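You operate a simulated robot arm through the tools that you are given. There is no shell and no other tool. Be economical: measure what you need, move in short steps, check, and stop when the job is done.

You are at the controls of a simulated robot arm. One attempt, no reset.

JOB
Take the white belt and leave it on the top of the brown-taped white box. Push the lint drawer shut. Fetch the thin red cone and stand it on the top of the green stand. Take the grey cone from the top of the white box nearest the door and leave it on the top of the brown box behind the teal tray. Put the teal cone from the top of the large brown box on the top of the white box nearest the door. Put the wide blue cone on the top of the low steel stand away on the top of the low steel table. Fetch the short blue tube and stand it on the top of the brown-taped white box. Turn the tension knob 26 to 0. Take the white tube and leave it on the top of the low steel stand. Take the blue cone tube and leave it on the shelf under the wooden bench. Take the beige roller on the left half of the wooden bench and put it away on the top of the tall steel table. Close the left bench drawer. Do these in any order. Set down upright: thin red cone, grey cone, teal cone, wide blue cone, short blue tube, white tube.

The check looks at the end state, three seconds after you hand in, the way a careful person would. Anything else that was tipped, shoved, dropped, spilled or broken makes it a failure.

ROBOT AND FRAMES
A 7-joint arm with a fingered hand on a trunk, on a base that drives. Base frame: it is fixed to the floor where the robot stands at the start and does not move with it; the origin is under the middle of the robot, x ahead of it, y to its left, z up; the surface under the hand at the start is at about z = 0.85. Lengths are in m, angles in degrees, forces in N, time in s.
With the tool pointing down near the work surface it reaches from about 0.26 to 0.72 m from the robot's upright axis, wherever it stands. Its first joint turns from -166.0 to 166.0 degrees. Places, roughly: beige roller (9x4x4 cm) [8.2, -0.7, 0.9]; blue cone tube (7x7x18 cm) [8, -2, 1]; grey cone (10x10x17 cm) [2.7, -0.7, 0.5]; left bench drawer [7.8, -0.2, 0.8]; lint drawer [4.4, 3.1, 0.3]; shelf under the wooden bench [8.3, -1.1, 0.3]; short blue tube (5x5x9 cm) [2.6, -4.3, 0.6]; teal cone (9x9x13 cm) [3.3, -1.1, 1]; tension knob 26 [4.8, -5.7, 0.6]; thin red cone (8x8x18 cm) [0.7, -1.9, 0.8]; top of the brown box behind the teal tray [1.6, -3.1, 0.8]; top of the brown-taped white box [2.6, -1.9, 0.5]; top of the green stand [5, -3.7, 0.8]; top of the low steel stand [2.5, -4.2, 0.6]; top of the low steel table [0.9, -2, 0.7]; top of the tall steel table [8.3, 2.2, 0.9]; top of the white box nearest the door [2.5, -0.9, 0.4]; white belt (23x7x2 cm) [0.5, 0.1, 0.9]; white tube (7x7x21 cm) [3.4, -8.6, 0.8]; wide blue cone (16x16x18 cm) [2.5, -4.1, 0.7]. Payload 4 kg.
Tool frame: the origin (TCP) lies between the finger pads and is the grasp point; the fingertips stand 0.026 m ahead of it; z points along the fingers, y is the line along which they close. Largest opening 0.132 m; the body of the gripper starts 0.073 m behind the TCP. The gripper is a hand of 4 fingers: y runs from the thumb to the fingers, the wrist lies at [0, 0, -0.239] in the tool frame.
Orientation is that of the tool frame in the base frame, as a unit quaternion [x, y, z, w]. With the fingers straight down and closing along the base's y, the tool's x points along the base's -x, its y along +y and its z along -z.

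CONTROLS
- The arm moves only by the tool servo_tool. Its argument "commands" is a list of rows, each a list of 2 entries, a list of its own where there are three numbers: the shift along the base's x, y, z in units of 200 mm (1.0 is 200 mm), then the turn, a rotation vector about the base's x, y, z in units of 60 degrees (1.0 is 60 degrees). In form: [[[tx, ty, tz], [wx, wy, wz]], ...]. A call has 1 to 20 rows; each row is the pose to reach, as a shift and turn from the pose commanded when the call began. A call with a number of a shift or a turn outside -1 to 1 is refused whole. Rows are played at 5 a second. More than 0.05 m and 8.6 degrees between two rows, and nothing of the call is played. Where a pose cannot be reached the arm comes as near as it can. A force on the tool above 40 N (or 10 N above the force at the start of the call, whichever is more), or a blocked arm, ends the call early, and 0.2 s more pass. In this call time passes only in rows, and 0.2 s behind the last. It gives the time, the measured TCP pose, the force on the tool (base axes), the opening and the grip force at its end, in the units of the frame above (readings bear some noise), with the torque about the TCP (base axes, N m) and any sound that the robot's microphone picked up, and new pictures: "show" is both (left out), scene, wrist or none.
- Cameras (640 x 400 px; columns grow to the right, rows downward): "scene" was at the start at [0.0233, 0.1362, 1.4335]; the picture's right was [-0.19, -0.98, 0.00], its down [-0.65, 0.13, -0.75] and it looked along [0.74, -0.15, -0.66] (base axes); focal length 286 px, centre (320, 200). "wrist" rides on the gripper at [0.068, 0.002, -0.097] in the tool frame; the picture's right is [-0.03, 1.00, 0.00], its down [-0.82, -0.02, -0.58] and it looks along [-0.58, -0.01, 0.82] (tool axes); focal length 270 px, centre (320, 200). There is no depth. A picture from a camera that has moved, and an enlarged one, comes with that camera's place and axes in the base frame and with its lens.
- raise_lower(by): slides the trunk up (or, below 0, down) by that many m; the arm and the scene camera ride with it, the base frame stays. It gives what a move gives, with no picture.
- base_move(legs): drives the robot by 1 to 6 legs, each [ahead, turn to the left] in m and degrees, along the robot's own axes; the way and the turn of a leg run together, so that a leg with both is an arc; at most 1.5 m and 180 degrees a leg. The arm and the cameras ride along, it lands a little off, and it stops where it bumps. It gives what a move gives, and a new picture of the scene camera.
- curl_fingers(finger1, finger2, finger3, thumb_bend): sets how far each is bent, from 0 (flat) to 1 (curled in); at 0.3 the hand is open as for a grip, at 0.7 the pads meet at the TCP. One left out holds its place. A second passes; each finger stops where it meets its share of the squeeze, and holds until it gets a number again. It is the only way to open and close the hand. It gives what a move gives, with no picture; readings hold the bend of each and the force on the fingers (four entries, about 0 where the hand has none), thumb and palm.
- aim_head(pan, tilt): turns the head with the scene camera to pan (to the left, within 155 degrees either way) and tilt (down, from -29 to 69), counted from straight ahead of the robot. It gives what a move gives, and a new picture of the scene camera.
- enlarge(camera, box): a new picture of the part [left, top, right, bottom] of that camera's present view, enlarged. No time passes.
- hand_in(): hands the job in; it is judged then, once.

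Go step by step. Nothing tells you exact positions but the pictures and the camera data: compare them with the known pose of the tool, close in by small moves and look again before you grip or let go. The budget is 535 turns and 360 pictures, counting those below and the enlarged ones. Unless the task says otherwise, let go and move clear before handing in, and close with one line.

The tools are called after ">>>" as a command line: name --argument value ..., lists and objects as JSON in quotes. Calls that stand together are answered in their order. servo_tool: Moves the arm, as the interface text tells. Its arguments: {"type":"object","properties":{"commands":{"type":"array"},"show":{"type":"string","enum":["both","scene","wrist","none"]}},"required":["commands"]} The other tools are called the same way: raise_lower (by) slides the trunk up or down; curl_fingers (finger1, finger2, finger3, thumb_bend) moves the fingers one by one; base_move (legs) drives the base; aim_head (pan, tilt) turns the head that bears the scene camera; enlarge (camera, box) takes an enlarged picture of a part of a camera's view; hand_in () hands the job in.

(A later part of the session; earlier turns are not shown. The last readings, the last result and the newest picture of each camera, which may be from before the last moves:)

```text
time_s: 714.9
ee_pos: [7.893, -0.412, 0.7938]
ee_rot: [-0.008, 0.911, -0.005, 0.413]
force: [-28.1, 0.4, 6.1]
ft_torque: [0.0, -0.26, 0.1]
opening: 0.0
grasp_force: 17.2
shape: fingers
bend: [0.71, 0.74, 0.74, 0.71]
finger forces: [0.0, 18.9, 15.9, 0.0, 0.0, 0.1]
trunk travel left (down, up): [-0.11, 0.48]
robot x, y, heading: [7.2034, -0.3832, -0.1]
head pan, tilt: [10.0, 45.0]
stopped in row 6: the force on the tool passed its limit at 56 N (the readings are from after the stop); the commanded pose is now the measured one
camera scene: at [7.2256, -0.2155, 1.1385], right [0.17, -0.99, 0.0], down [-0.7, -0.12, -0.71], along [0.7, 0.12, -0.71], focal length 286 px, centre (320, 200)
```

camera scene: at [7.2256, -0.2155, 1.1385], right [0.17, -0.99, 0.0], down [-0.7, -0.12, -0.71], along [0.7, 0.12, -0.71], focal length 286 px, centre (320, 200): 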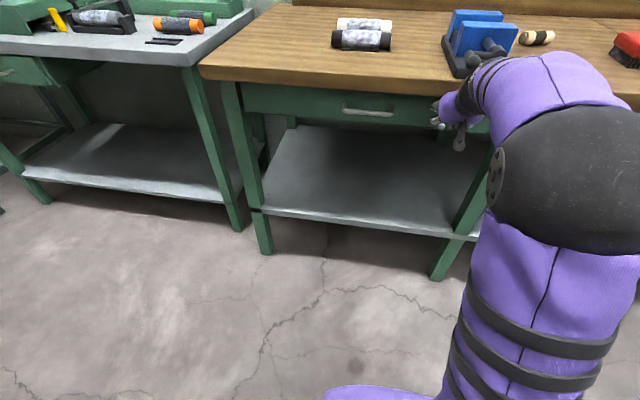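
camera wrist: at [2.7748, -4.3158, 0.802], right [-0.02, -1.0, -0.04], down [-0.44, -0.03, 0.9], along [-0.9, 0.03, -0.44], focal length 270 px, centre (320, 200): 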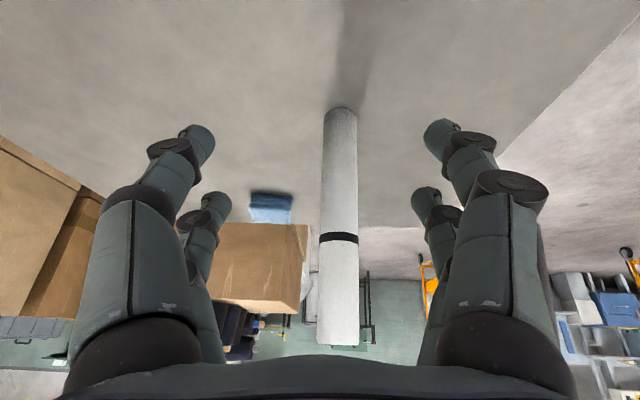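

The drawer is fully shut, with a 56 N stop and no gap. I'll retract straight back, raise, and straighten the hand for the beige roller.

>>> servo_tool --commands '[[[-0.2, 0, 0], [0, 0, 0]], [[-0.4, 0, 0], [0, 0, 0]], [[-0.6, 0, 0], [0, 0, 0]], [[-0.8, 0, 0], [0, 0, 0]], [[-1.0, 0, 0], [0, 0, 0]]]' --show "scene"

>>> raise_lower --by 0.4

>>> servo_tool --commands '[[[0, 0, 0], [0, 0.14, 0]], [[0, 0, 0], [0, 0.28, 0]], [[0, 0, 0], [0, 0.42, 0]], [[0, 0, 0], [0, 0.56, 0]], [[0, 0, 0], [0, 0.7, 0]], [[0, 0, 0], [0, 0.82, 0]]]' --show "none"

>>> curl_fingers --finger1 0.3 --finger2 0.3 --finger3 0.3 --thumb_bend 0.3

```text
time_s: 716.1
ee_pos: [7.6952, -0.4105, 0.7935]
ee_rot: [-0.007, 0.91, -0.006, 0.414]
force: [0.6, 0.0, -0.3]
ft_torque: [0.04, -0.01, 0.02]
opening: 0.0
grasp_force: 0.1
shape: fingers
bend: [0.71, 0.72, 0.72, 0.71]
finger forces: [0.1, 0.0, 0.0, 0.0, 0.0, 0.0]
trunk travel left (down, up): [-0.11, 0.48]
robot x, y, heading: [7.2089, -0.3825, -0.4]
head pan, tilt: [10.0, 45.0]
camera scene: at [7.2283, -0.2155, 1.1383], right [0.17, -0.99, 0.0], down [-0.7, -0.12, -0.71], along [0.7, 0.12, -0.71], focal length 286 px, centre (320, 200)
```

scene: 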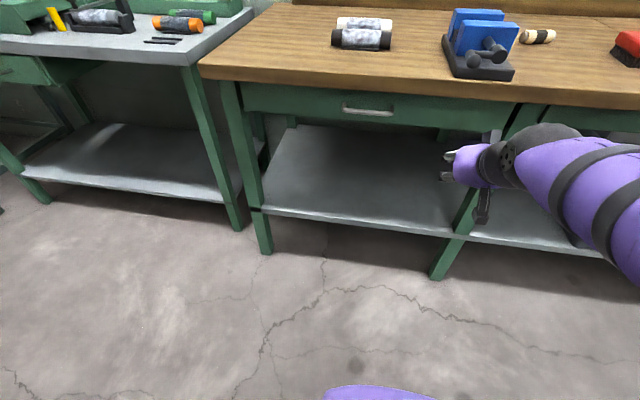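

```text
time_s: 720.0
ee_pos: [7.6951, -0.4107, 1.1936]
ee_rot: [-0.007, 0.91, -0.006, 0.414]
force: [-0.2, -0.9, 0.0]
ft_torque: [0.03, 0.0, 0.01]
opening: 0.0
grasp_force: 0.2
shape: fingers
bend: [0.71, 0.72, 0.72, 0.71]
finger forces: [0.0, 0.0, 0.0, 0.1, 0.0, 0.0]
trunk travel left (down, up): [-0.51, 0.08]
robot x, y, heading: [7.2101, -0.3834, -0.1]
head pan, tilt: [10.0, 45.0]
```

```text
time_s: 721.4
ee_pos: [7.6964, -0.4095, 1.1937]
ee_rot: [-0.009, 1.0, -0.001, -0.005]
force: [-0.5, 0.0, 0.1]
ft_torque: [-0.02, 0.0, -0.01]
opening: 0.0
grasp_force: 0.1
shape: fingers
bend: [0.71, 0.72, 0.72, 0.71]
finger forces: [0.1, 0.1, 0.1, 0.0, 0.1, 0.0]
trunk travel left (down, up): [-0.51, 0.08]
robot x, y, heading: [7.2055, -0.3808, 0.0]
head pan, tilt: [10.0, 45.0]
```

```text
time_s: 722.4
ee_pos: [7.695, -0.4113, 1.193]
ee_rot: [-0.01, 1.0, -0.002, -0.004]
force: [0.5, 0.2, -0.2]
ft_torque: [-0.02, 0.01, -0.01]
opening: 0.1324
grasp_force: 0.1
shape: fingers
bend: [0.3, 0.3, 0.3, 0.3]
finger forces: [0.0, 0.0, 0.0, 0.1, 0.1, 0.0]
trunk travel left (down, up): [-0.51, 0.08]
robot x, y, heading: [7.2077, -0.3824, -0.3]
head pan, tilt: [10.0, 45.0]
```

Drawer done. I'll shift sideways and then come straight in toward the beige roller at about (8.28, −0.69).

>>> base_move --legs '[[0, -90], [0.31, 0], [0, 90], [0.3, 0]]'

>>> servo_tool --commands '[[[0, 0, 0], [0, 0, 0.14]], [[0, 0, 0], [0, 0, 0.28]], [[0, 0, 0], [0, 0, 0.42]], [[0, 0, 0], [0, 0, 0.56]], [[0, 0, 0], [0, 0, 0.7]], [[0, 0, 0], [0, 0, 0.84]], [[0, 0, 0], [0, 0, 0.98]]]' --show "none"

>>> aim_head --pan 0 --tilt 45

```text
time_s: 734.6
ee_pos: [7.9874, -0.7358, 1.1929]
ee_rot: [-0.003, 1.0, -0.002, -0.004]
force: [-0.1, -0.4, -0.5]
ft_torque: [-0.01, 0.02, -0.02]
opening: 0.1325
grasp_force: 0.1
shape: fingers
bend: [0.3, 0.3, 0.3, 0.3]
finger forces: [0.0, 0.0, 0.0, 0.0, 0.0, 0.0]
trunk travel left (down, up): [-0.51, 0.08]
robot x, y, heading: [7.4996, -0.7001, -1.1]
head pan, tilt: [10.0, 45.0]
camera scene: at [7.5224, -0.5343, 1.5383], right [0.16, -0.99, 0.0], down [-0.7, -0.11, -0.71], along [0.7, 0.11, -0.71], focal length 286 px, centre (320, 200)
```

scene: 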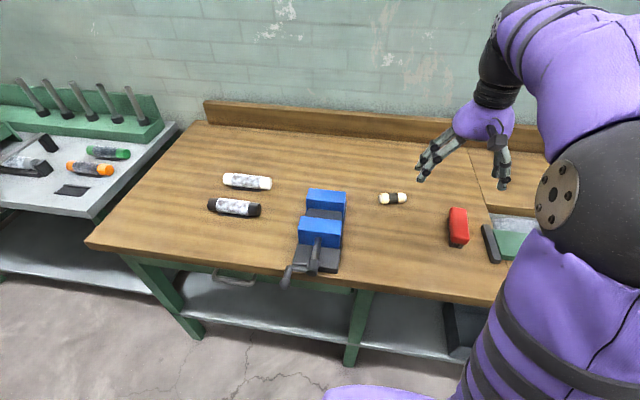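

```text
time_s: 736.2
ee_pos: [7.9856, -0.7345, 1.1935]
ee_rot: [-0.495, 0.869, -0.002, -0.002]
force: [0.8, -0.6, -0.3]
ft_torque: [-0.02, 0.0, -0.03]
opening: 0.1328
grasp_force: 0.1
shape: fingers
bend: [0.3, 0.3, 0.3, 0.3]
finger forces: [0.1, 0.0, 0.1, 0.1, 0.0, 0.1]
trunk travel left (down, up): [-0.51, 0.08]
robot x, y, heading: [7.4991, -0.695, -0.9]
head pan, tilt: [10.0, 45.0]
```

```text
time_s: 736.9
ee_pos: [7.9869, -0.7347, 1.1924]
ee_rot: [-0.494, 0.87, -0.003, -0.002]
force: [0.2, 0.4, -0.3]
ft_torque: [0.01, 0.02, 0.0]
opening: 0.1327
grasp_force: 0.1
shape: fingers
bend: [0.3, 0.3, 0.3, 0.3]
finger forces: [0.0, 0.0, 0.0, 0.0, 0.0, 0.0]
trunk travel left (down, up): [-0.51, 0.08]
robot x, y, heading: [7.498, -0.6992, -1.2]
head pan, tilt: [0.0, 45.0]
camera scene: at [7.523, -0.5484, 1.5383], right [-0.02, -1.0, 0.0], down [-0.71, 0.01, -0.71], along [0.71, -0.01, -0.71], focal length 286 px, centre (320, 200)
```

scene: 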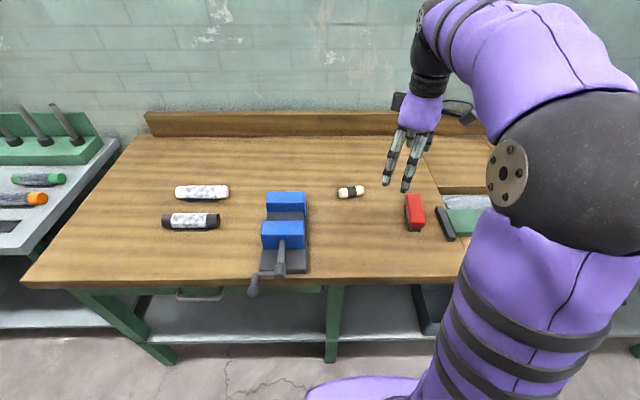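

The roller is at (8.22, −0.66), its axis about 19° off the y axis. I'll move 6 cm closer, align the hand across it, and hover.

>>> base_move --legs '[[0.06, 0]]'

>>> servo_tool --commands '[[[0.15, 0.05, -0.1], [0, 0, 0.14]], [[0.3, 0.1, -0.2], [0, 0, 0.28]], [[0.45, 0.15, -0.3], [0, 0, 0.42]], [[0.6, 0.2, -0.4], [0, 0, 0.56]], [[0.75, 0.3, -0.5], [0, 0, 0.7]], [[0.87, 0.37, -0.6], [0, 0, 0.82]]]' --show "both"

```text
time_s: 737.9
ee_pos: [8.0459, -0.7369, 1.1935]
ee_rot: [-0.494, 0.869, -0.002, -0.003]
force: [-1.0, 0.0, 0.3]
ft_torque: [-0.02, 0.0, -0.01]
opening: 0.1326
grasp_force: 0.0
shape: fingers
bend: [0.3, 0.3, 0.3, 0.3]
finger forces: [0.0, 0.0, 0.0, 0.1, 0.0, 0.0]
trunk travel left (down, up): [-0.51, 0.08]
robot x, y, heading: [7.5566, -0.701, -1.0]
head pan, tilt: [0.0, 45.0]
camera scene: at [7.583, -0.5494, 1.5382], right [-0.02, -1.0, 0.0], down [-0.71, 0.01, -0.71], along [0.71, -0.01, -0.71], focal length 286 px, centre (320, 200)
```

scene: 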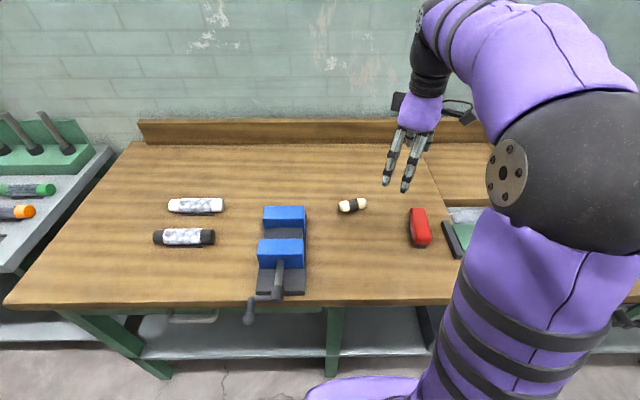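

```text
time_s: 739.3
ee_pos: [8.2212, -0.6607, 1.0719]
ee_rot: [0.811, -0.585, 0.002, 0.001]
force: [-0.4, -0.4, 0.3]
ft_torque: [0.0, 0.01, 0.05]
opening: 0.1325
grasp_force: 0.1
shape: fingers
bend: [0.3, 0.3, 0.3, 0.3]
finger forces: [0.1, 0.0, 0.0, 0.0, 0.0, 0.0]
trunk travel left (down, up): [-0.51, 0.08]
robot x, y, heading: [7.5568, -0.7028, -0.7]
head pan, tilt: [0.0, 45.0]
camera scene: at [7.5828, -0.5494, 1.5383], right [-0.02, -1.0, 0.0], down [-0.71, 0.01, -0.71], along [0.71, -0.01, -0.71], focal length 286 px, centre (320, 200)
camera wrist: at [8.2411, -0.7257, 1.1691], right [-0.96, -0.29, 0.0], down [-0.24, 0.78, 0.57], along [-0.17, 0.55, -0.82], focal length 270 px, centre (320, 200)
```

scene: 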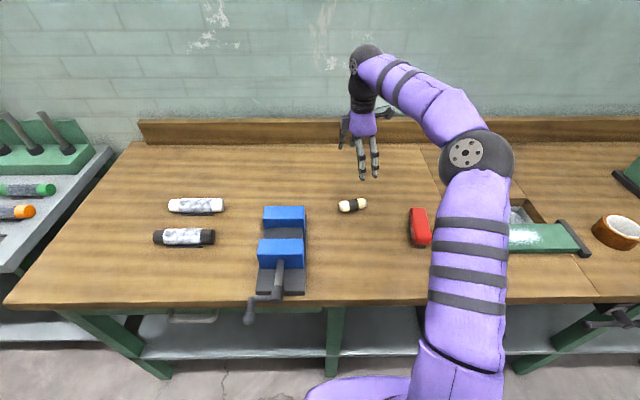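
wrist: 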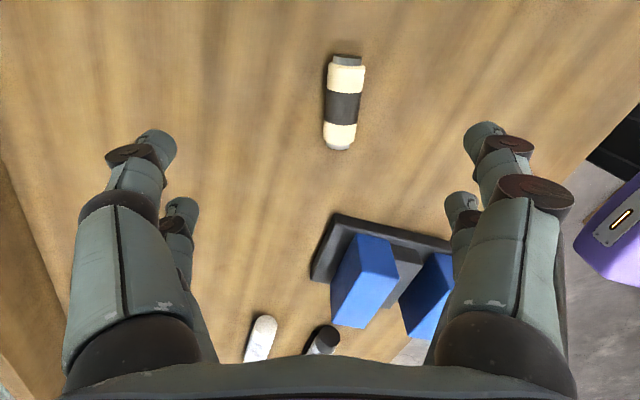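

Triangulation puts the roller at (8.197, −0.66, 0.90), so the bench top is at about 0.88. Descending carefully.

>>> servo_tool --commands '[[[-0.06, 0, -0.2], [0, 0, 0]], [[-0.12, 0, -0.4], [0, 0, 0]], [[-0.12, 0, -0.6], [0, 0, 0]], [[-0.12, 0, -0.72], [0, 0, 0]]]' --show "wrist"

```text
time_s: 740.3
ee_pos: [8.1974, -0.662, 0.9293]
ee_rot: [0.811, -0.585, 0.004, 0.0]
force: [1.0, -0.3, 0.1]
ft_torque: [-0.02, -0.02, 0.04]
opening: 0.1324
grasp_force: 0.0
shape: fingers
bend: [0.3, 0.3, 0.3, 0.3]
finger forces: [0.0, 0.0, 0.1, 0.0, 0.0, 0.1]
trunk travel left (down, up): [-0.51, 0.08]
robot x, y, heading: [7.558, -0.6983, -1.1]
head pan, tilt: [0.0, 45.0]
camera wrist: at [8.2166, -0.7257, 1.0249], right [-0.96, -0.29, 0.0], down [-0.24, 0.78, 0.57], along [-0.16, 0.55, -0.82], focal length 270 px, centre (320, 200)
```

wrist: 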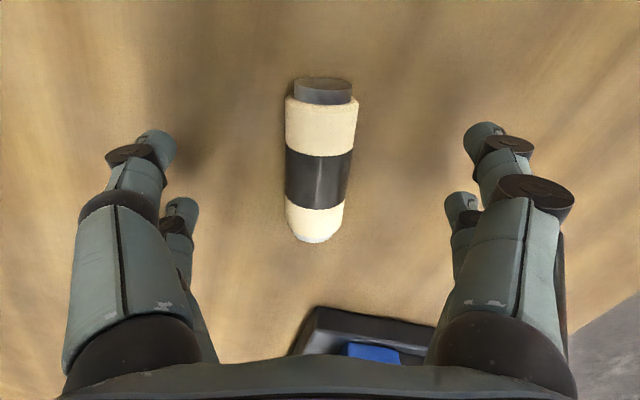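

>>> servo_tool --commands '[[[0, 0, -0.04], [0, 0, 0]], [[0, 0, -0.075], [0, 0, 0]]]' --show "none"

>>> curl_fingers --finger1 0.72 --finger2 0.72 --finger3 0.72 --thumb_bend 0.72

>>> enlarge --camera "wrist" --box '[0, 0, 640, 400]'

```text
time_s: 740.9
ee_pos: [8.1974, -0.6609, 0.9141]
ee_rot: [0.811, -0.585, 0.004, 0.002]
force: [0.3, 0.3, 0.3]
ft_torque: [-0.01, 0.02, -0.02]
opening: 0.1324
grasp_force: 0.1
shape: fingers
bend: [0.3, 0.3, 0.3, 0.3]
finger forces: [0.0, 0.0, 0.0, 0.1, 0.0, 0.0]
trunk travel left (down, up): [-0.51, 0.08]
robot x, y, heading: [7.5551, -0.7005, -0.9]
head pan, tilt: [0.0, 45.0]
```

```text
time_s: 741.9
ee_pos: [8.1971, -0.661, 0.9143]
ee_rot: [0.811, -0.585, 0.003, 0.002]
force: [-0.5, 1.1, -1.2]
ft_torque: [-0.01, -0.03, 0.01]
opening: 0.0273
grasp_force: 17.5
shape: fingers
bend: [0.6, 0.63, 0.64, 0.66]
finger forces: [9.1, 8.4, 8.2, 0.0, 9.8, 0.0]
trunk travel left (down, up): [-0.51, 0.08]
robot x, y, heading: [7.5559, -0.7031, -0.9]
head pan, tilt: [0.0, 45.0]
```

```text
1.00 times, centred on (320, 200) of wrist (not enlarged: the box is as wide or as high as the picture)
camera zoom: at [8.2167, -0.7258, 1.0105], right [-0.96, -0.29, 0.0], down [-0.24, 0.78, 0.57], along [-0.17, 0.55, -0.82], focal length 270 px, centre (320, 200)
```

zoom: 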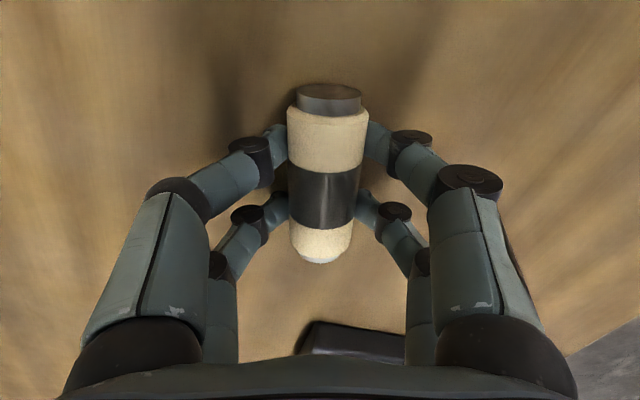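

Good four-point grip. Lifting and backing straight out.

>>> servo_tool --commands '[[[0, 0, 0.2], [0, 0, 0]], [[-0.1, 0, 0.4], [0, 0, 0]], [[-0.3, 0, 0.55], [0, 0, 0]], [[-0.5, 0, 0.7], [0, 0, 0]], [[-0.7, 0, 0.85], [0, 0, 0]]]' --show "wrist"

>>> base_move --legs '[[-0.55, 0], [0, 90], [1.4, 0], [1.3, 0], [0, -90]]'

>>> aim_head --pan 0 --tilt 35

```text
time_s: 743.1
ee_pos: [8.0557, -0.6637, 1.0795]
ee_rot: [0.811, -0.585, 0.003, 0.001]
force: [-0.6, 0.1, -1.0]
ft_torque: [-0.01, -0.02, 0.0]
opening: 0.0272
grasp_force: 17.5
shape: fingers
bend: [0.6, 0.63, 0.64, 0.67]
finger forces: [9.2, 8.3, 7.9, 0.1, 9.9, 0.1]
trunk travel left (down, up): [-0.51, 0.08]
robot x, y, heading: [7.5573, -0.7058, -1.0]
head pan, tilt: [0.0, 45.0]
camera wrist: at [8.0752, -0.7279, 1.1779], right [-0.96, -0.29, 0.0], down [-0.24, 0.78, 0.57], along [-0.17, 0.55, -0.82], focal length 270 px, centre (320, 200)
```

wrist: 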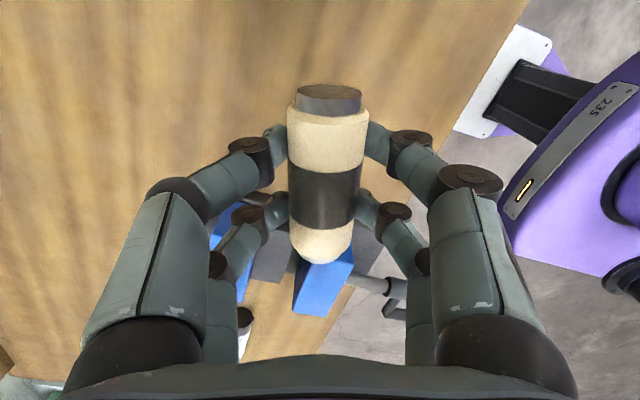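

```text
time_s: 767.6
ee_pos: [7.4271, 2.0687, 1.0807]
ee_rot: [0.821, -0.572, 0.004, 0.002]
force: [0.5, 0.3, -1.7]
ft_torque: [0.02, 0.0, -0.02]
opening: 0.0269
grasp_force: 17.0
shape: fingers
bend: [0.6, 0.63, 0.65, 0.67]
finger forces: [8.4, 7.9, 7.2, 0.0, 9.4, 0.0]
trunk travel left (down, up): [-0.51, 0.08]
robot x, y, heading: [6.9315, 2.0151, 1.1]
head pan, tilt: [0.0, 45.0]
camera scene: at [6.9501, 2.1673, 1.5383], right [0.02, -1.0, 0.0], down [-0.71, -0.01, -0.71], along [0.71, 0.01, -0.71], focal length 286 px, centre (320, 200)
```

scene: 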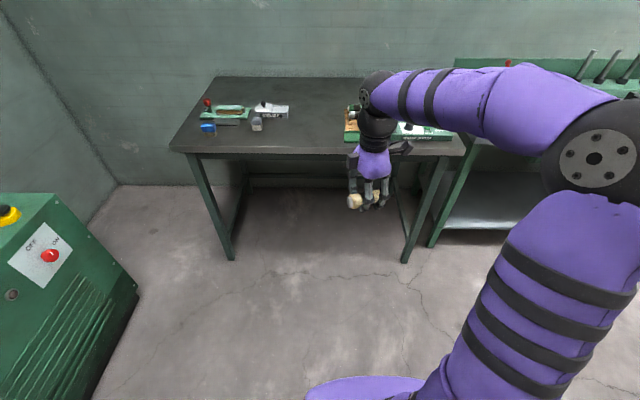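

```text
time_s: 768.3
ee_pos: [7.4274, 2.0698, 1.0797]
ee_rot: [0.82, -0.572, 0.003, 0.001]
force: [-0.1, -0.3, -2.1]
ft_torque: [0.03, -0.02, 0.01]
opening: 0.0266
grasp_force: 16.6
shape: fingers
bend: [0.6, 0.63, 0.65, 0.67]
finger forces: [8.4, 8.0, 7.1, 0.1, 9.4, 0.0]
trunk travel left (down, up): [-0.51, 0.08]
robot x, y, heading: [6.9294, 2.0121, 1.2]
head pan, tilt: [0.0, 35.0]
camera scene: at [6.9568, 2.1674, 1.553], right [0.02, -1.0, 0.0], down [-0.57, -0.01, -0.82], along [0.82, 0.01, -0.57], focal length 286 px, centre (320, 200)
```

scene: 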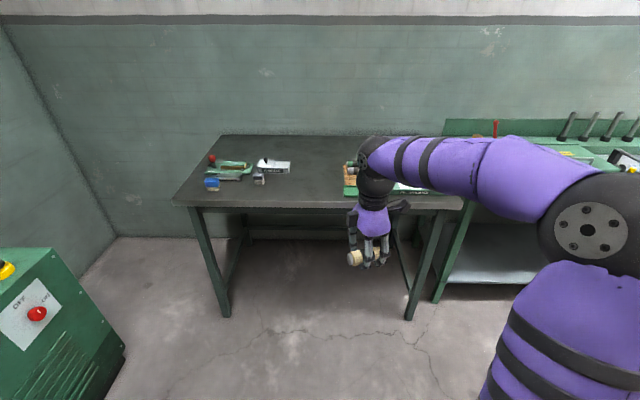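

The tall steel table has a free gap around (8.02, 2.17). Driving closer and looking again.

>>> base_move --legs '[[0.45, 0]]'

>>> servo_tool --commands '[[[0.2, 0.1, 0], [0, 0, 0]], [[0.4, 0.2, 0], [0, 0, 0]], [[0.6, 0.3, 0], [0, 0, 0]], [[0.72, 0.42, 0], [0, 0, 0]]]' --show "both"

```text
time_s: 771.0
ee_pos: [7.8754, 2.0717, 1.08]
ee_rot: [0.818, -0.575, 0.005, 0.001]
force: [0.2, -0.4, -1.3]
ft_torque: [0.03, -0.01, 0.03]
opening: 0.0269
grasp_force: 15.9
shape: fingers
bend: [0.6, 0.63, 0.65, 0.67]
finger forces: [8.3, 8.0, 7.2, 0.0, 9.4, 0.1]
trunk travel left (down, up): [-0.51, 0.08]
robot x, y, heading: [7.3745, 2.019, 0.5]
head pan, tilt: [0.0, 35.0]
camera scene: at [7.4051, 2.173, 1.5531], right [0.01, -1.0, 0.0], down [-0.57, -0.01, -0.82], along [0.82, 0.01, -0.57], focal length 286 px, centre (320, 200)
```

scene: 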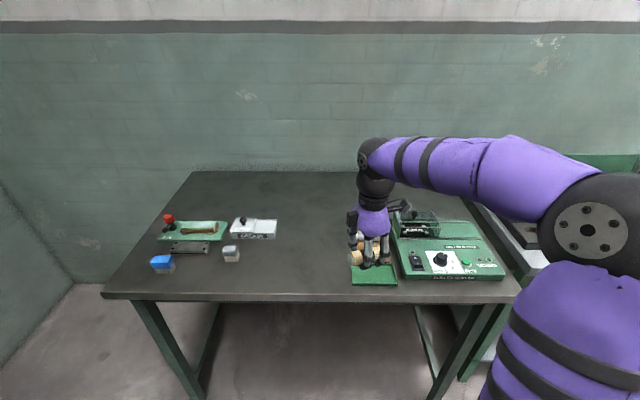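

```text
time_s: 772.0
ee_pos: [8.0214, 2.156, 1.0822]
ee_rot: [0.819, -0.574, 0.003, 0.002]
force: [0.4, 0.3, -1.4]
ft_torque: [-0.02, -0.01, 0.01]
opening: 0.0267
grasp_force: 16.3
shape: fingers
bend: [0.6, 0.63, 0.65, 0.67]
finger forces: [8.2, 8.0, 6.9, 0.1, 9.3, 0.1]
trunk travel left (down, up): [-0.51, 0.08]
robot x, y, heading: [7.377, 2.0216, 0.6]
head pan, tilt: [0.0, 35.0]
camera scene: at [7.4054, 2.1732, 1.553], right [0.01, -1.0, 0.0], down [-0.57, -0.01, -0.82], along [0.82, 0.01, -0.57], focal length 286 px, centre (320, 200)
camera wrist: at [8.0432, 2.0921, 1.1781], right [-0.95, -0.32, 0.0], down [-0.26, 0.78, 0.57], along [-0.18, 0.54, -0.82], focal length 270 px, centre (320, 200)
```

scene: 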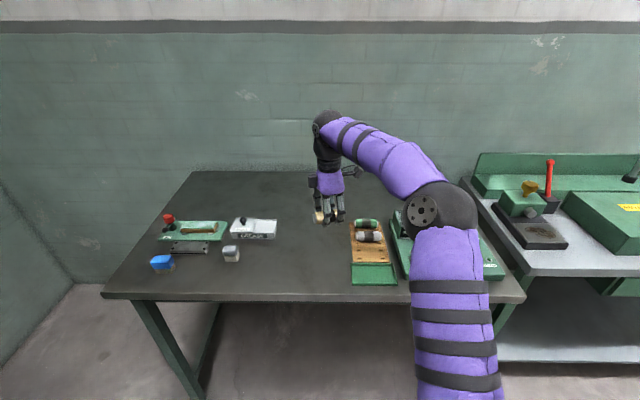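
wrist: 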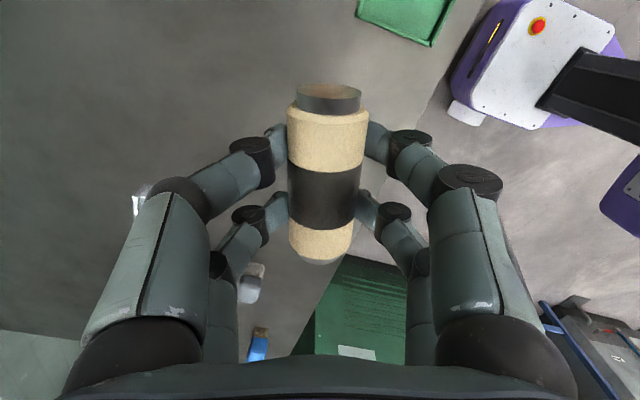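

The free surface is below the hand, left of the roller rack. Lowering with care.

>>> servo_tool --commands '[[[0, 0, -0.2], [0, 0, 0]], [[0, 0, -0.4], [0, 0, 0]], [[0, 0, -0.55], [0, 0, 0]]]' --show "both"

```text
time_s: 772.8
ee_pos: [8.0212, 2.1525, 0.969]
ee_rot: [0.819, -0.574, 0.003, 0.001]
force: [-0.2, 0.7, -2.2]
ft_torque: [0.05, -0.01, -0.02]
opening: 0.0263
grasp_force: 16.3
shape: fingers
bend: [0.6, 0.63, 0.65, 0.67]
finger forces: [8.3, 7.9, 6.8, 0.0, 9.2, 0.0]
trunk travel left (down, up): [-0.51, 0.08]
robot x, y, heading: [7.3751, 2.0232, 0.7]
head pan, tilt: [0.0, 35.0]
camera scene: at [7.4051, 2.1731, 1.5531], right [0.01, -1.0, 0.0], down [-0.57, -0.01, -0.82], along [0.82, 0.01, -0.57], focal length 286 px, centre (320, 200)
camera wrist: at [8.0415, 2.0891, 1.067], right [-0.95, -0.31, 0.0], down [-0.26, 0.78, 0.57], along [-0.18, 0.54, -0.82], focal length 270 px, centre (320, 200)
```

scene: 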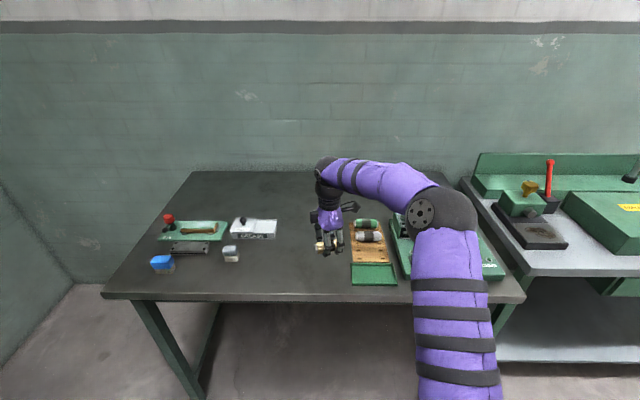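
wrist: 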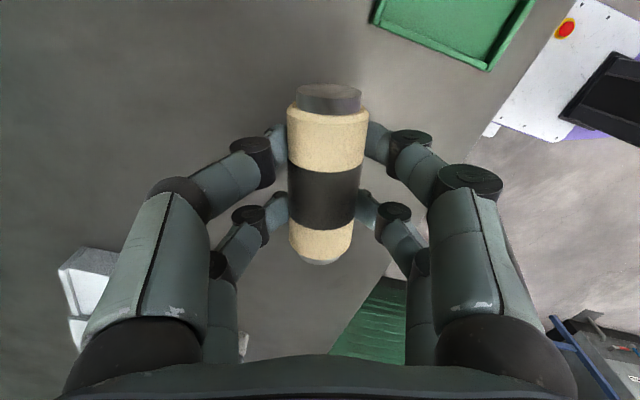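

>>> servo_tool --commands '[[[0, 0.05, -0.05], [0, 0, 0]], [[0, 0.1, -0.1], [0, 0, 0]], [[0, 0.1, -0.13], [0, 0, 0]], [[0, 0.1, -0.16], [0, 0, 0]], [[0, 0.1, -0.19], [0, 0, 0]], [[0, 0.1, -0.22], [0, 0, 0]], [[0, 0.1, -0.25], [0, 0, 0]], [[0, 0.1, -0.28], [0, 0, 0]]]' --show "wrist"

```text
time_s: 774.6
ee_pos: [8.0183, 2.1758, 0.9145]
ee_rot: [0.818, -0.575, 0.003, 0.001]
force: [-0.3, -1.6, -2.4]
ft_torque: [0.04, 0.02, 0.0]
opening: 0.0265
grasp_force: 16.0
shape: fingers
bend: [0.6, 0.63, 0.65, 0.67]
finger forces: [8.2, 7.9, 6.8, 0.0, 9.2, 0.1]
trunk travel left (down, up): [-0.51, 0.08]
robot x, y, heading: [7.3748, 2.0199, 0.7]
head pan, tilt: [0.0, 35.0]
camera wrist: at [8.04, 2.1108, 1.0112], right [-0.95, -0.32, 0.0], down [-0.26, 0.78, 0.57], along [-0.18, 0.54, -0.82], focal length 270 px, centre (320, 200)
```

wrist: 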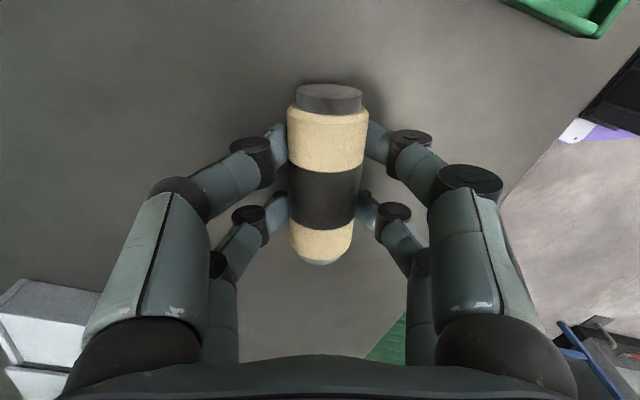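

>>> servo_tool --commands '[[[0, 0, -0.02], [0, 0, 0]], [[0, 0, -0.04], [0, 0, 0]], [[0, 0, -0.06], [0, 0, 0]], [[0, 0, -0.08], [0, 0, 0]], [[0, 0, -0.1], [0, 0, 0]], [[0, 0, -0.12], [0, 0, 0]], [[0, 0, -0.14], [0, 0, 0]], [[0, 0, -0.16], [0, 0, 0]]]' --show "wrist"

```text
time_s: 775.5
ee_pos: [8.0196, 2.176, 0.9113]
ee_rot: [0.818, -0.575, 0.008, -0.004]
force: [-3.6, -0.8, 19.5]
ft_torque: [-0.39, 0.51, -0.06]
opening: 0.0262
grasp_force: 26.2
shape: fingers
bend: [0.65, 0.65, 0.66, 0.67]
finger forces: [24.1, 13.3, 6.7, 0.0, 8.7, 0.0]
trunk travel left (down, up): [-0.51, 0.08]
robot x, y, heading: [7.3769, 2.0201, 0.5]
head pan, tilt: [0.0, 35.0]
stopped in row 4: the force on the tool passed its limit at 44 N (the readings are from after the stop); the commanded pose is now the measured one
camera wrist: at [8.0399, 2.1108, 1.0077], right [-0.95, -0.31, -0.01], down [-0.27, 0.78, 0.57], along [-0.17, 0.55, -0.82], focal length 270 px, centre (320, 200)
```

wrist: 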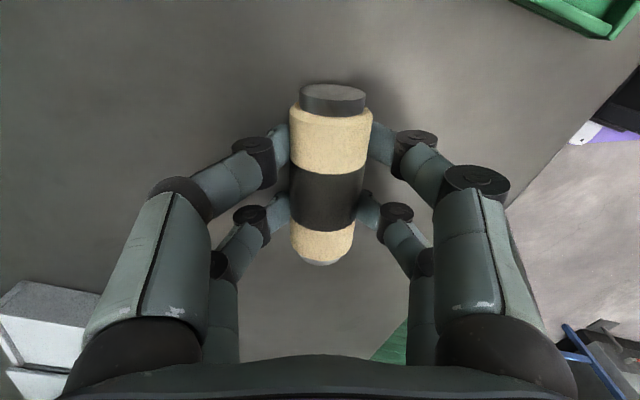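

In contact with the table. Releasing in two stages, then rising.

>>> curl_fingers --finger1 0.58 --finger2 0.58 --finger3 0.58 --thumb_bend 0.58

>>> curl_fingers --finger1 0.3 --finger2 0.3 --finger3 0.3 --thumb_bend 0.3

>>> servo_tool --commands '[[[0, 0, 0.15], [0, 0, 0]], [[0, 0, 0.35], [0, 0, 0]], [[0, 0, 0.55], [0, 0, 0]], [[0, 0, 0.75], [0, 0, 0]], [[-0.2, 0, 0.8], [0, 0, 0]]]' --show "both"

```text
time_s: 776.5
ee_pos: [8.0225, 2.1751, 0.9126]
ee_rot: [0.818, -0.575, 0.008, -0.006]
force: [0.8, 0.3, 17.1]
ft_torque: [-0.13, 0.37, -0.02]
opening: 0.0407
grasp_force: 8.6
shape: fingers
bend: [0.6, 0.61, 0.57, 0.57]
finger forces: [9.7, 7.8, 0.0, 0.1, 0.1, 0.0]
trunk travel left (down, up): [-0.51, 0.08]
robot x, y, heading: [7.3788, 2.0202, 0.5]
head pan, tilt: [0.0, 35.0]
stopped: the force on the tool passed its limit at 40 N (the readings are from after the stop); the commanded pose is now the measured one
```

```text
time_s: 777.5
ee_pos: [8.0218, 2.1752, 0.9093]
ee_rot: [0.818, -0.575, 0.007, -0.004]
force: [0.3, 0.5, -0.2]
ft_torque: [0.01, -0.02, 0.01]
opening: 0.1332
grasp_force: 0.1
shape: fingers
bend: [0.3, 0.3, 0.3, 0.3]
finger forces: [0.0, 0.0, 0.0, 0.0, 0.0, 0.0]
trunk travel left (down, up): [-0.51, 0.08]
robot x, y, heading: [7.3781, 2.0175, 0.5]
head pan, tilt: [0.0, 35.0]
```

```text
time_s: 778.7
ee_pos: [7.9821, 2.1747, 1.0706]
ee_rot: [0.818, -0.575, 0.008, -0.004]
force: [-0.4, 0.3, -0.1]
ft_torque: [-0.01, -0.02, 0.03]
opening: 0.1332
grasp_force: 0.0
shape: fingers
bend: [0.3, 0.3, 0.3, 0.3]
finger forces: [0.1, 0.0, 0.0, 0.0, 0.0, 0.0]
trunk travel left (down, up): [-0.51, 0.08]
robot x, y, heading: [7.3777, 2.022, 0.5]
head pan, tilt: [0.0, 35.0]
camera scene: at [7.4046, 2.1731, 1.5531], right [0.01, -1.0, 0.0], down [-0.57, -0.01, -0.82], along [0.82, 0.01, -0.57], focal length 286 px, centre (320, 200)
camera wrist: at [8.002, 2.111, 1.1673], right [-0.95, -0.32, -0.01], down [-0.27, 0.78, 0.57], along [-0.17, 0.55, -0.82], focal length 270 px, centre (320, 200)
```

scene: 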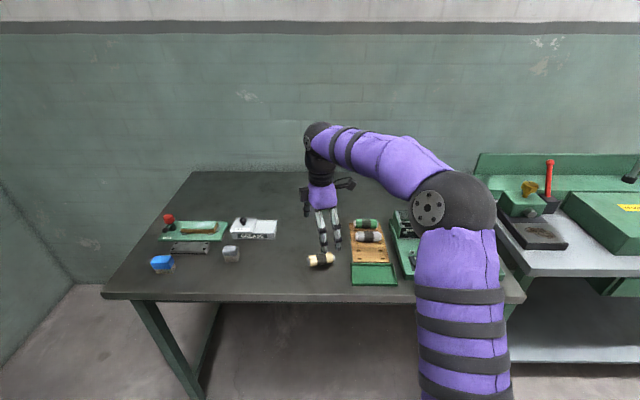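
wrist: 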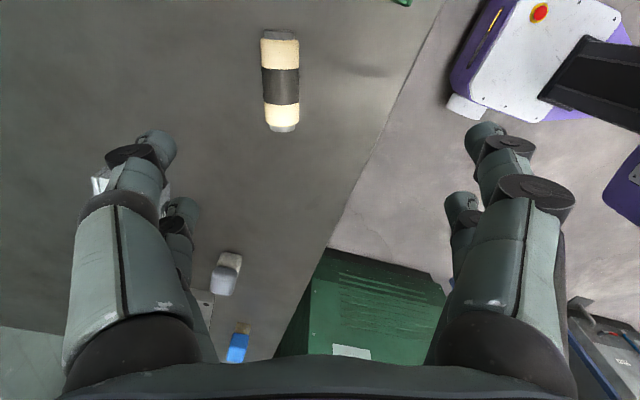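

The roller rests safely on the tall steel table. Next is the blue cone tube at the far right of the wooden bench.

>>> base_move --legs '[[-0.42, 0], [0, -90.5], [1.5, 0], [1.5, 0], [1.0, 0], [0, 90]]'

>>> aim_head --pan 0 --tilt 35

```text
time_s: 808.2
ee_pos: [7.6255, -1.7599, 1.07]
ee_rot: [0.817, -0.576, 0.007, -0.003]
force: [0.3, 0.4, 0.4]
ft_torque: [-0.01, -0.02, -0.01]
opening: 0.1331
grasp_force: 0.0
shape: fingers
bend: [0.3, 0.3, 0.3, 0.3]
finger forces: [0.1, 0.0, 0.0, 0.0, 0.0, 0.1]
trunk travel left (down, up): [-0.51, 0.08]
robot x, y, heading: [7.0207, -1.9141, 0.6]
head pan, tilt: [0.0, 35.0]
camera scene: at [7.0479, -1.7623, 1.5531], right [0.01, -1.0, 0.0], down [-0.57, 0.0, -0.82], along [0.82, 0.01, -0.57], focal length 286 px, centre (320, 200)
```

scene: 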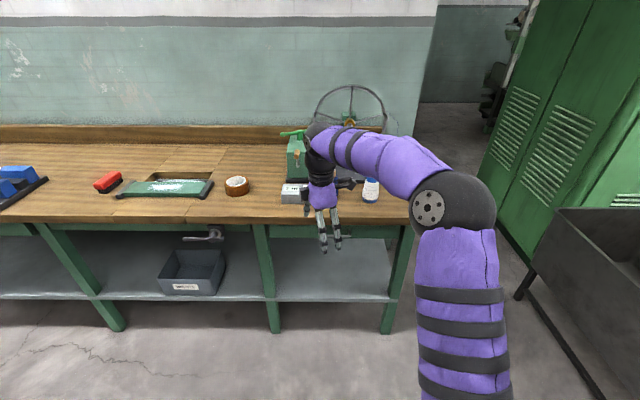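

```text
time_s: 808.9
ee_pos: [7.6242, -1.7584, 1.0692]
ee_rot: [0.817, -0.576, 0.006, -0.005]
force: [0.9, 0.8, 0.2]
ft_torque: [0.02, -0.01, 0.0]
opening: 0.1329
grasp_force: 0.0
shape: fingers
bend: [0.3, 0.3, 0.3, 0.3]
finger forces: [0.0, 0.0, 0.1, 0.0, 0.0, 0.1]
trunk travel left (down, up): [-0.51, 0.08]
robot x, y, heading: [7.0213, -1.9126, 0.4]
head pan, tilt: [0.0, 35.0]
camera scene: at [7.0479, -1.7623, 1.5531], right [0.01, -1.0, 0.0], down [-0.57, 0.0, -0.82], along [0.82, 0.01, -0.57], focal length 286 px, centre (320, 200)
```

scene: 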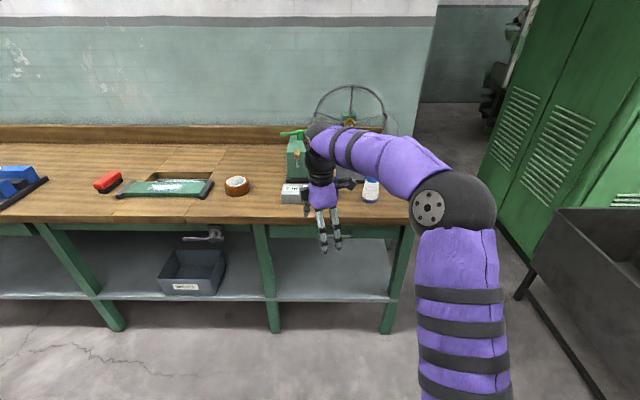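

The right bay of the lower shelf, y −1.5 to −2.1, is free. The blue cone tube is at about (8.04, −1.97). I'll rotate the hand to its natural roll and move closer.

>>> servo_tool --commands '[[[0, 0, 0], [0, 0, -0.14]], [[0, 0, 0], [0, 0, -0.28]], [[0, 0, 0], [0, 0, -0.42]], [[0, 0, 0], [0, 0, -0.56]], [[0, 0, 0], [0, 0, -0.7]], [[0, 0, 0], [0, 0, -0.84]], [[0, 0, 0], [0, 0, -0.98]]]' --show "none"

>>> servo_tool --commands '[[[-0.1, -0.15, 0], [0, 0, -0.14]], [[-0.2, -0.3, 0], [0, 0, -0.28]], [[-0.3, -0.45, 0], [0, 0, -0.42]], [[-0.4, -0.6, 0], [0, 0, -0.56]], [[-0.5, -0.75, 0], [0, 0, -0.7]], [[-0.6, -0.9, 0.1], [0, 0, -0.845]]]' --show "none"

>>> servo_tool --commands '[[[0, 0, 0], [0, -0.14, 0]], [[0, 0, 0], [0, -0.28, 0]], [[0, 0, 0], [0, -0.42, 0]], [[0, 0, 0], [0, -0.56, 0]], [[0, 0, 0], [0, -0.7, 0]], [[0, 0, 0], [0, -0.83, 0]]]' --show "both"

```text
time_s: 810.5
ee_pos: [7.6252, -1.7597, 1.0692]
ee_rot: [-0.429, 0.903, -0.007, -0.001]
force: [0.1, 0.6, -0.2]
ft_torque: [-0.03, 0.04, 0.02]
opening: 0.1329
grasp_force: 0.0
shape: fingers
bend: [0.3, 0.3, 0.3, 0.3]
finger forces: [0.0, 0.0, 0.1, 0.1, 0.0, 0.0]
trunk travel left (down, up): [-0.51, 0.08]
robot x, y, heading: [7.0207, -1.9183, 0.8]
head pan, tilt: [0.0, 35.0]
```

```text
refused: row 6 steps farther than a row can; nothing moved
```

```text
time_s: 811.9
ee_pos: [7.625, -1.7599, 1.0701]
ee_rot: [-0.387, 0.819, -0.189, 0.38]
force: [-0.4, 0.1, 0.3]
ft_torque: [0.02, 0.0, 0.02]
opening: 0.133
grasp_force: 0.0
shape: fingers
bend: [0.3, 0.3, 0.3, 0.3]
finger forces: [0.1, 0.1, 0.1, 0.0, 0.1, 0.1]
trunk travel left (down, up): [-0.51, 0.08]
robot x, y, heading: [7.019, -1.9161, 0.3]
head pan, tilt: [0.0, 35.0]
camera scene: at [7.0478, -1.7622, 1.5531], right [0.01, -1.0, 0.0], down [-0.57, 0.0, -0.82], along [0.82, 0.01, -0.57], focal length 286 px, centre (320, 200)
camera wrist: at [7.522, -1.8108, 1.098], right [-0.48, 0.65, -0.59], down [-0.1, 0.63, 0.77], along [0.87, 0.43, -0.24], focal length 270 px, centre (320, 200)
```

scene: 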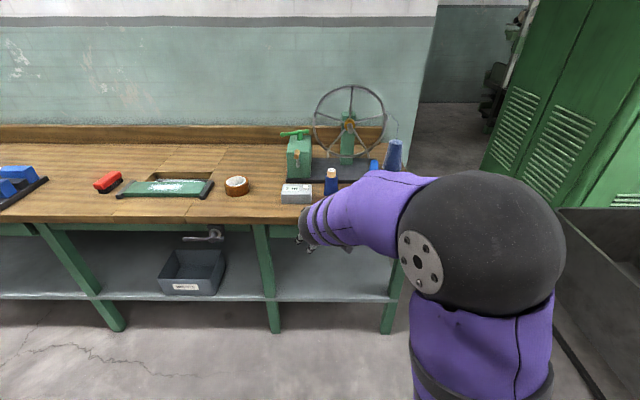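
wrist: 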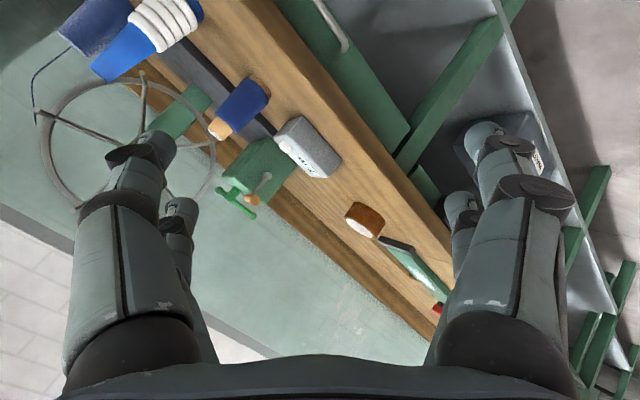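

The earlier yaw move was refused, so I'll remove the leftover roll about the hand's own axis now.

>>> servo_tool --commands '[[[0, 0, 0], [0.0926, 0, -0.0779]], [[0, 0, 0], [0.185, 0, -0.156]], [[0, 0, 0], [0.278, 0, -0.234]], [[0, 0, 0], [0.37, 0, -0.311]], [[0, 0, 0], [0.463, 0, -0.389]], [[0, 0, 0], [0.556, 0, -0.467]], [[0, 0, 0], [0.648, 0, -0.545]]]' --show "none"

>>> curl_fingers --finger1 0.42 --finger2 0.42 --finger3 0.42 --thumb_bend 0.42

>>> servo_tool --commands '[[[-0.1, -0.2, 0], [0, 0, 0]], [[-0.2, -0.4, 0], [0, 0, 0]], [[-0.3, -0.6, 0], [0, 0, 0]], [[-0.4, -0.8, 0], [0, 0, 0]], [[-0.5, -1.0, 0], [0, 0, 0]]]' --show "scene"

```text
time_s: 813.5
ee_pos: [7.6247, -1.7608, 1.0704]
ee_rot: [0.002, 0.909, -0.005, 0.418]
force: [0.4, -0.2, 0.4]
ft_torque: [0.01, -0.03, 0.0]
opening: 0.133
grasp_force: 0.1
shape: fingers
bend: [0.3, 0.3, 0.3, 0.3]
finger forces: [0.0, 0.1, 0.1, 0.0, 0.0, 0.1]
trunk travel left (down, up): [-0.51, 0.08]
robot x, y, heading: [7.0228, -1.9154, 0.5]
head pan, tilt: [0.0, 35.0]
```

```text
time_s: 814.5
ee_pos: [7.6259, -1.7599, 1.0707]
ee_rot: [0.002, 0.909, -0.007, 0.417]
force: [0.3, 1.1, 0.6]
ft_torque: [-0.02, 0.01, -0.03]
opening: 0.0936
grasp_force: 0.0
shape: fingers
bend: [0.42, 0.42, 0.42, 0.42]
finger forces: [0.0, 0.1, 0.1, 0.1, 0.0, 0.0]
trunk travel left (down, up): [-0.51, 0.08]
robot x, y, heading: [7.0163, -1.9144, 0.7]
head pan, tilt: [0.0, 35.0]
```

```text
time_s: 815.6
ee_pos: [7.5235, -1.972, 1.0754]
ee_rot: [0.013, 0.905, -0.017, 0.424]
force: [1.0, -0.7, -1.8]
ft_torque: [0.05, -0.07, 0.12]
opening: 0.0936
grasp_force: 0.0
shape: fingers
bend: [0.42, 0.42, 0.42, 0.42]
finger forces: [0.1, 0.0, 0.1, 0.0, 0.1, 0.0]
out of reach, approached as far as the arm can: row 4
trunk travel left (down, up): [-0.51, 0.08]
robot x, y, heading: [7.0198, -1.913, 0.4]
head pan, tilt: [0.0, 35.0]
camera scene: at [7.0477, -1.7632, 1.5533], right [0.01, -1.0, 0.0], down [-0.57, 0.0, -0.82], along [0.82, 0.01, -0.57], focal length 286 px, centre (320, 200)
```

scene: 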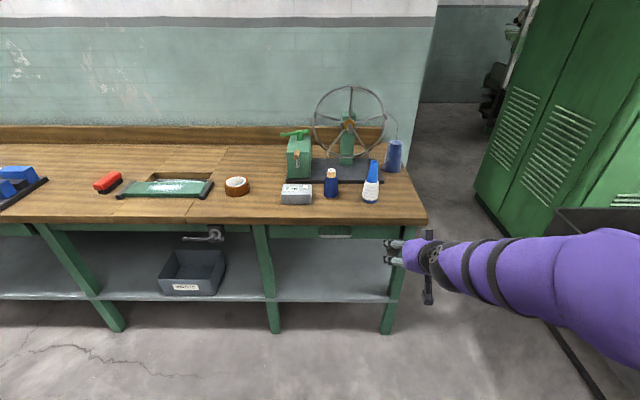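

Clear view: the tube axis is at (8.035, −1.96). Driving forward 0.36 m toward it.

>>> base_move --legs '[[0.36, 0]]'

>>> servo_tool --commands '[[[0, 0.05, 0], [0, 0, 0]]]' --show "wrist"

```text
time_s: 818.0
ee_pos: [7.8913, -1.9544, 1.0688]
ee_rot: [0.0, 0.908, -0.005, 0.418]
force: [0.1, 0.4, 0.4]
ft_torque: [-0.01, -0.01, -0.01]
opening: 0.0929
grasp_force: 0.0
shape: fingers
bend: [0.42, 0.42, 0.42, 0.42]
finger forces: [0.0, 0.1, 0.1, 0.1, 0.1, 0.0]
trunk travel left (down, up): [-0.51, 0.08]
robot x, y, heading: [7.3864, -1.9117, 0.4]
head pan, tilt: [0.0, 35.0]
camera scene: at [7.4119, -1.7587, 1.5531], right [0.01, -1.0, 0.0], down [-0.57, -0.01, -0.82], along [0.82, 0.01, -0.57], focal length 286 px, centre (320, 200)
```

scene: 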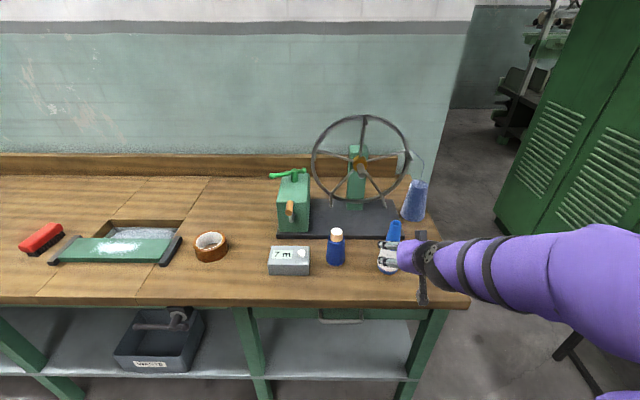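

```text
time_s: 818.4
ee_pos: [7.891, -1.9449, 1.0684]
ee_rot: [0.0, 0.909, -0.006, 0.418]
force: [0.2, -0.5, -0.7]
ft_torque: [-0.01, 0.02, 0.0]
opening: 0.0933
grasp_force: 0.1
shape: fingers
bend: [0.42, 0.42, 0.42, 0.42]
finger forces: [0.0, 0.1, 0.0, 0.1, 0.1, 0.0]
trunk travel left (down, up): [-0.51, 0.08]
robot x, y, heading: [7.3881, -1.9126, 0.7]
head pan, tilt: [0.0, 35.0]
camera wrist: at [7.7734, -1.9425, 1.0794], right [0.02, 1.0, 0.01], down [0.09, -0.01, 1.0], along [1.0, -0.02, -0.09], focal length 270 px, centre (320, 200)
```

wrist: 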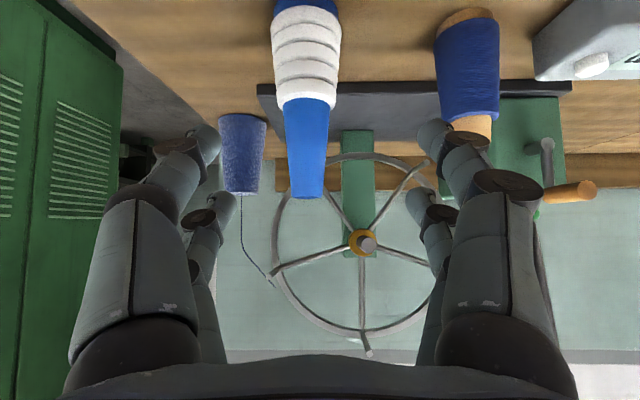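

The tube top is at z≈1.05, with the white yarn below z 0.965. I'll move in to grip the blue part at z≈1.0.

>>> servo_tool --commands '[[[0.14, -0.04, -0.05], [0, 0, 0]], [[0.28, -0.08, -0.1], [0, 0, 0]], [[0.42, -0.08, -0.18], [0, 0, 0]], [[0.56, -0.08, -0.26], [0, 0, 0]], [[0.68, -0.08, -0.34], [0, 0, 0]]]' --show "wrist"

```text
time_s: 819.6
ee_pos: [8.0255, -1.9597, 1.0003]
ee_rot: [0.001, 0.908, -0.006, 0.418]
force: [0.7, 0.1, 0.5]
ft_torque: [-0.01, 0.0, -0.02]
opening: 0.093
grasp_force: 0.0
shape: fingers
bend: [0.42, 0.42, 0.42, 0.42]
finger forces: [0.0, 0.1, 0.1, 0.1, 0.0, 0.0]
trunk travel left (down, up): [-0.51, 0.08]
robot x, y, heading: [7.3845, -1.9093, 0.5]
head pan, tilt: [0.0, 35.0]
camera wrist: at [7.9084, -1.9571, 1.0116], right [0.02, 1.0, 0.01], down [0.09, -0.01, 1.0], along [1.0, -0.02, -0.09], focal length 270 px, centre (320, 200)
```

wrist: 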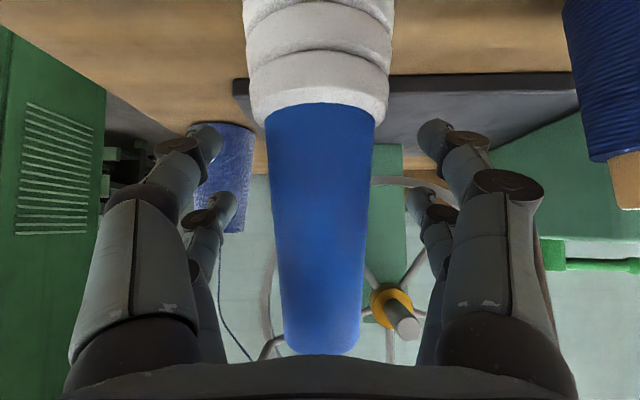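

>>> servo_tool --commands '[[[-0.03, 0, 0], [0, 0, 0]]]' --show "none"

>>> curl_fingers --finger1 0.7 --finger2 0.7 --finger3 0.7 --thumb_bend 0.7

>>> enlarge --camera "wrist" --box '[0, 0, 640, 400]'

```text
time_s: 820.0
ee_pos: [8.0207, -1.9593, 1.0009]
ee_rot: [0.0, 0.909, -0.006, 0.418]
force: [0.2, 0.0, -0.1]
ft_torque: [-0.02, -0.03, -0.03]
opening: 0.0932
grasp_force: 0.0
shape: fingers
bend: [0.42, 0.42, 0.42, 0.42]
finger forces: [0.0, 0.1, 0.0, 0.0, 0.0, 0.0]
trunk travel left (down, up): [-0.51, 0.08]
robot x, y, heading: [7.383, -1.9085, 0.5]
head pan, tilt: [0.0, 35.0]
```

```text
time_s: 821.0
ee_pos: [8.0203, -1.96, 1.0009]
ee_rot: [0.0, 0.909, -0.006, 0.418]
force: [0.5, 0.5, 0.3]
ft_torque: [-0.01, -0.02, 0.0]
opening: 0.0337
grasp_force: 9.6
shape: fingers
bend: [0.58, 0.7, 0.7, 0.65]
finger forces: [9.1, 0.1, 0.0, 0.0, 9.2, 0.0]
trunk travel left (down, up): [-0.51, 0.08]
robot x, y, heading: [7.3871, -1.9113, 0.6]
head pan, tilt: [0.0, 35.0]
```

```text
1.00 times, centred on (320, 200) of wrist (not enlarged: the box is as wide or as high as the picture)
camera zoom: at [7.9021, -1.9567, 1.0118], right [0.02, 1.0, 0.01], down [0.09, -0.01, 1.0], along [1.0, -0.02, -0.09], focal length 270 px, centre (320, 200)
```

zoom: 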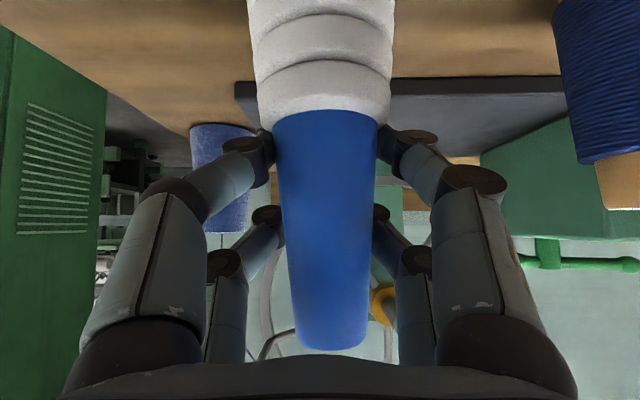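

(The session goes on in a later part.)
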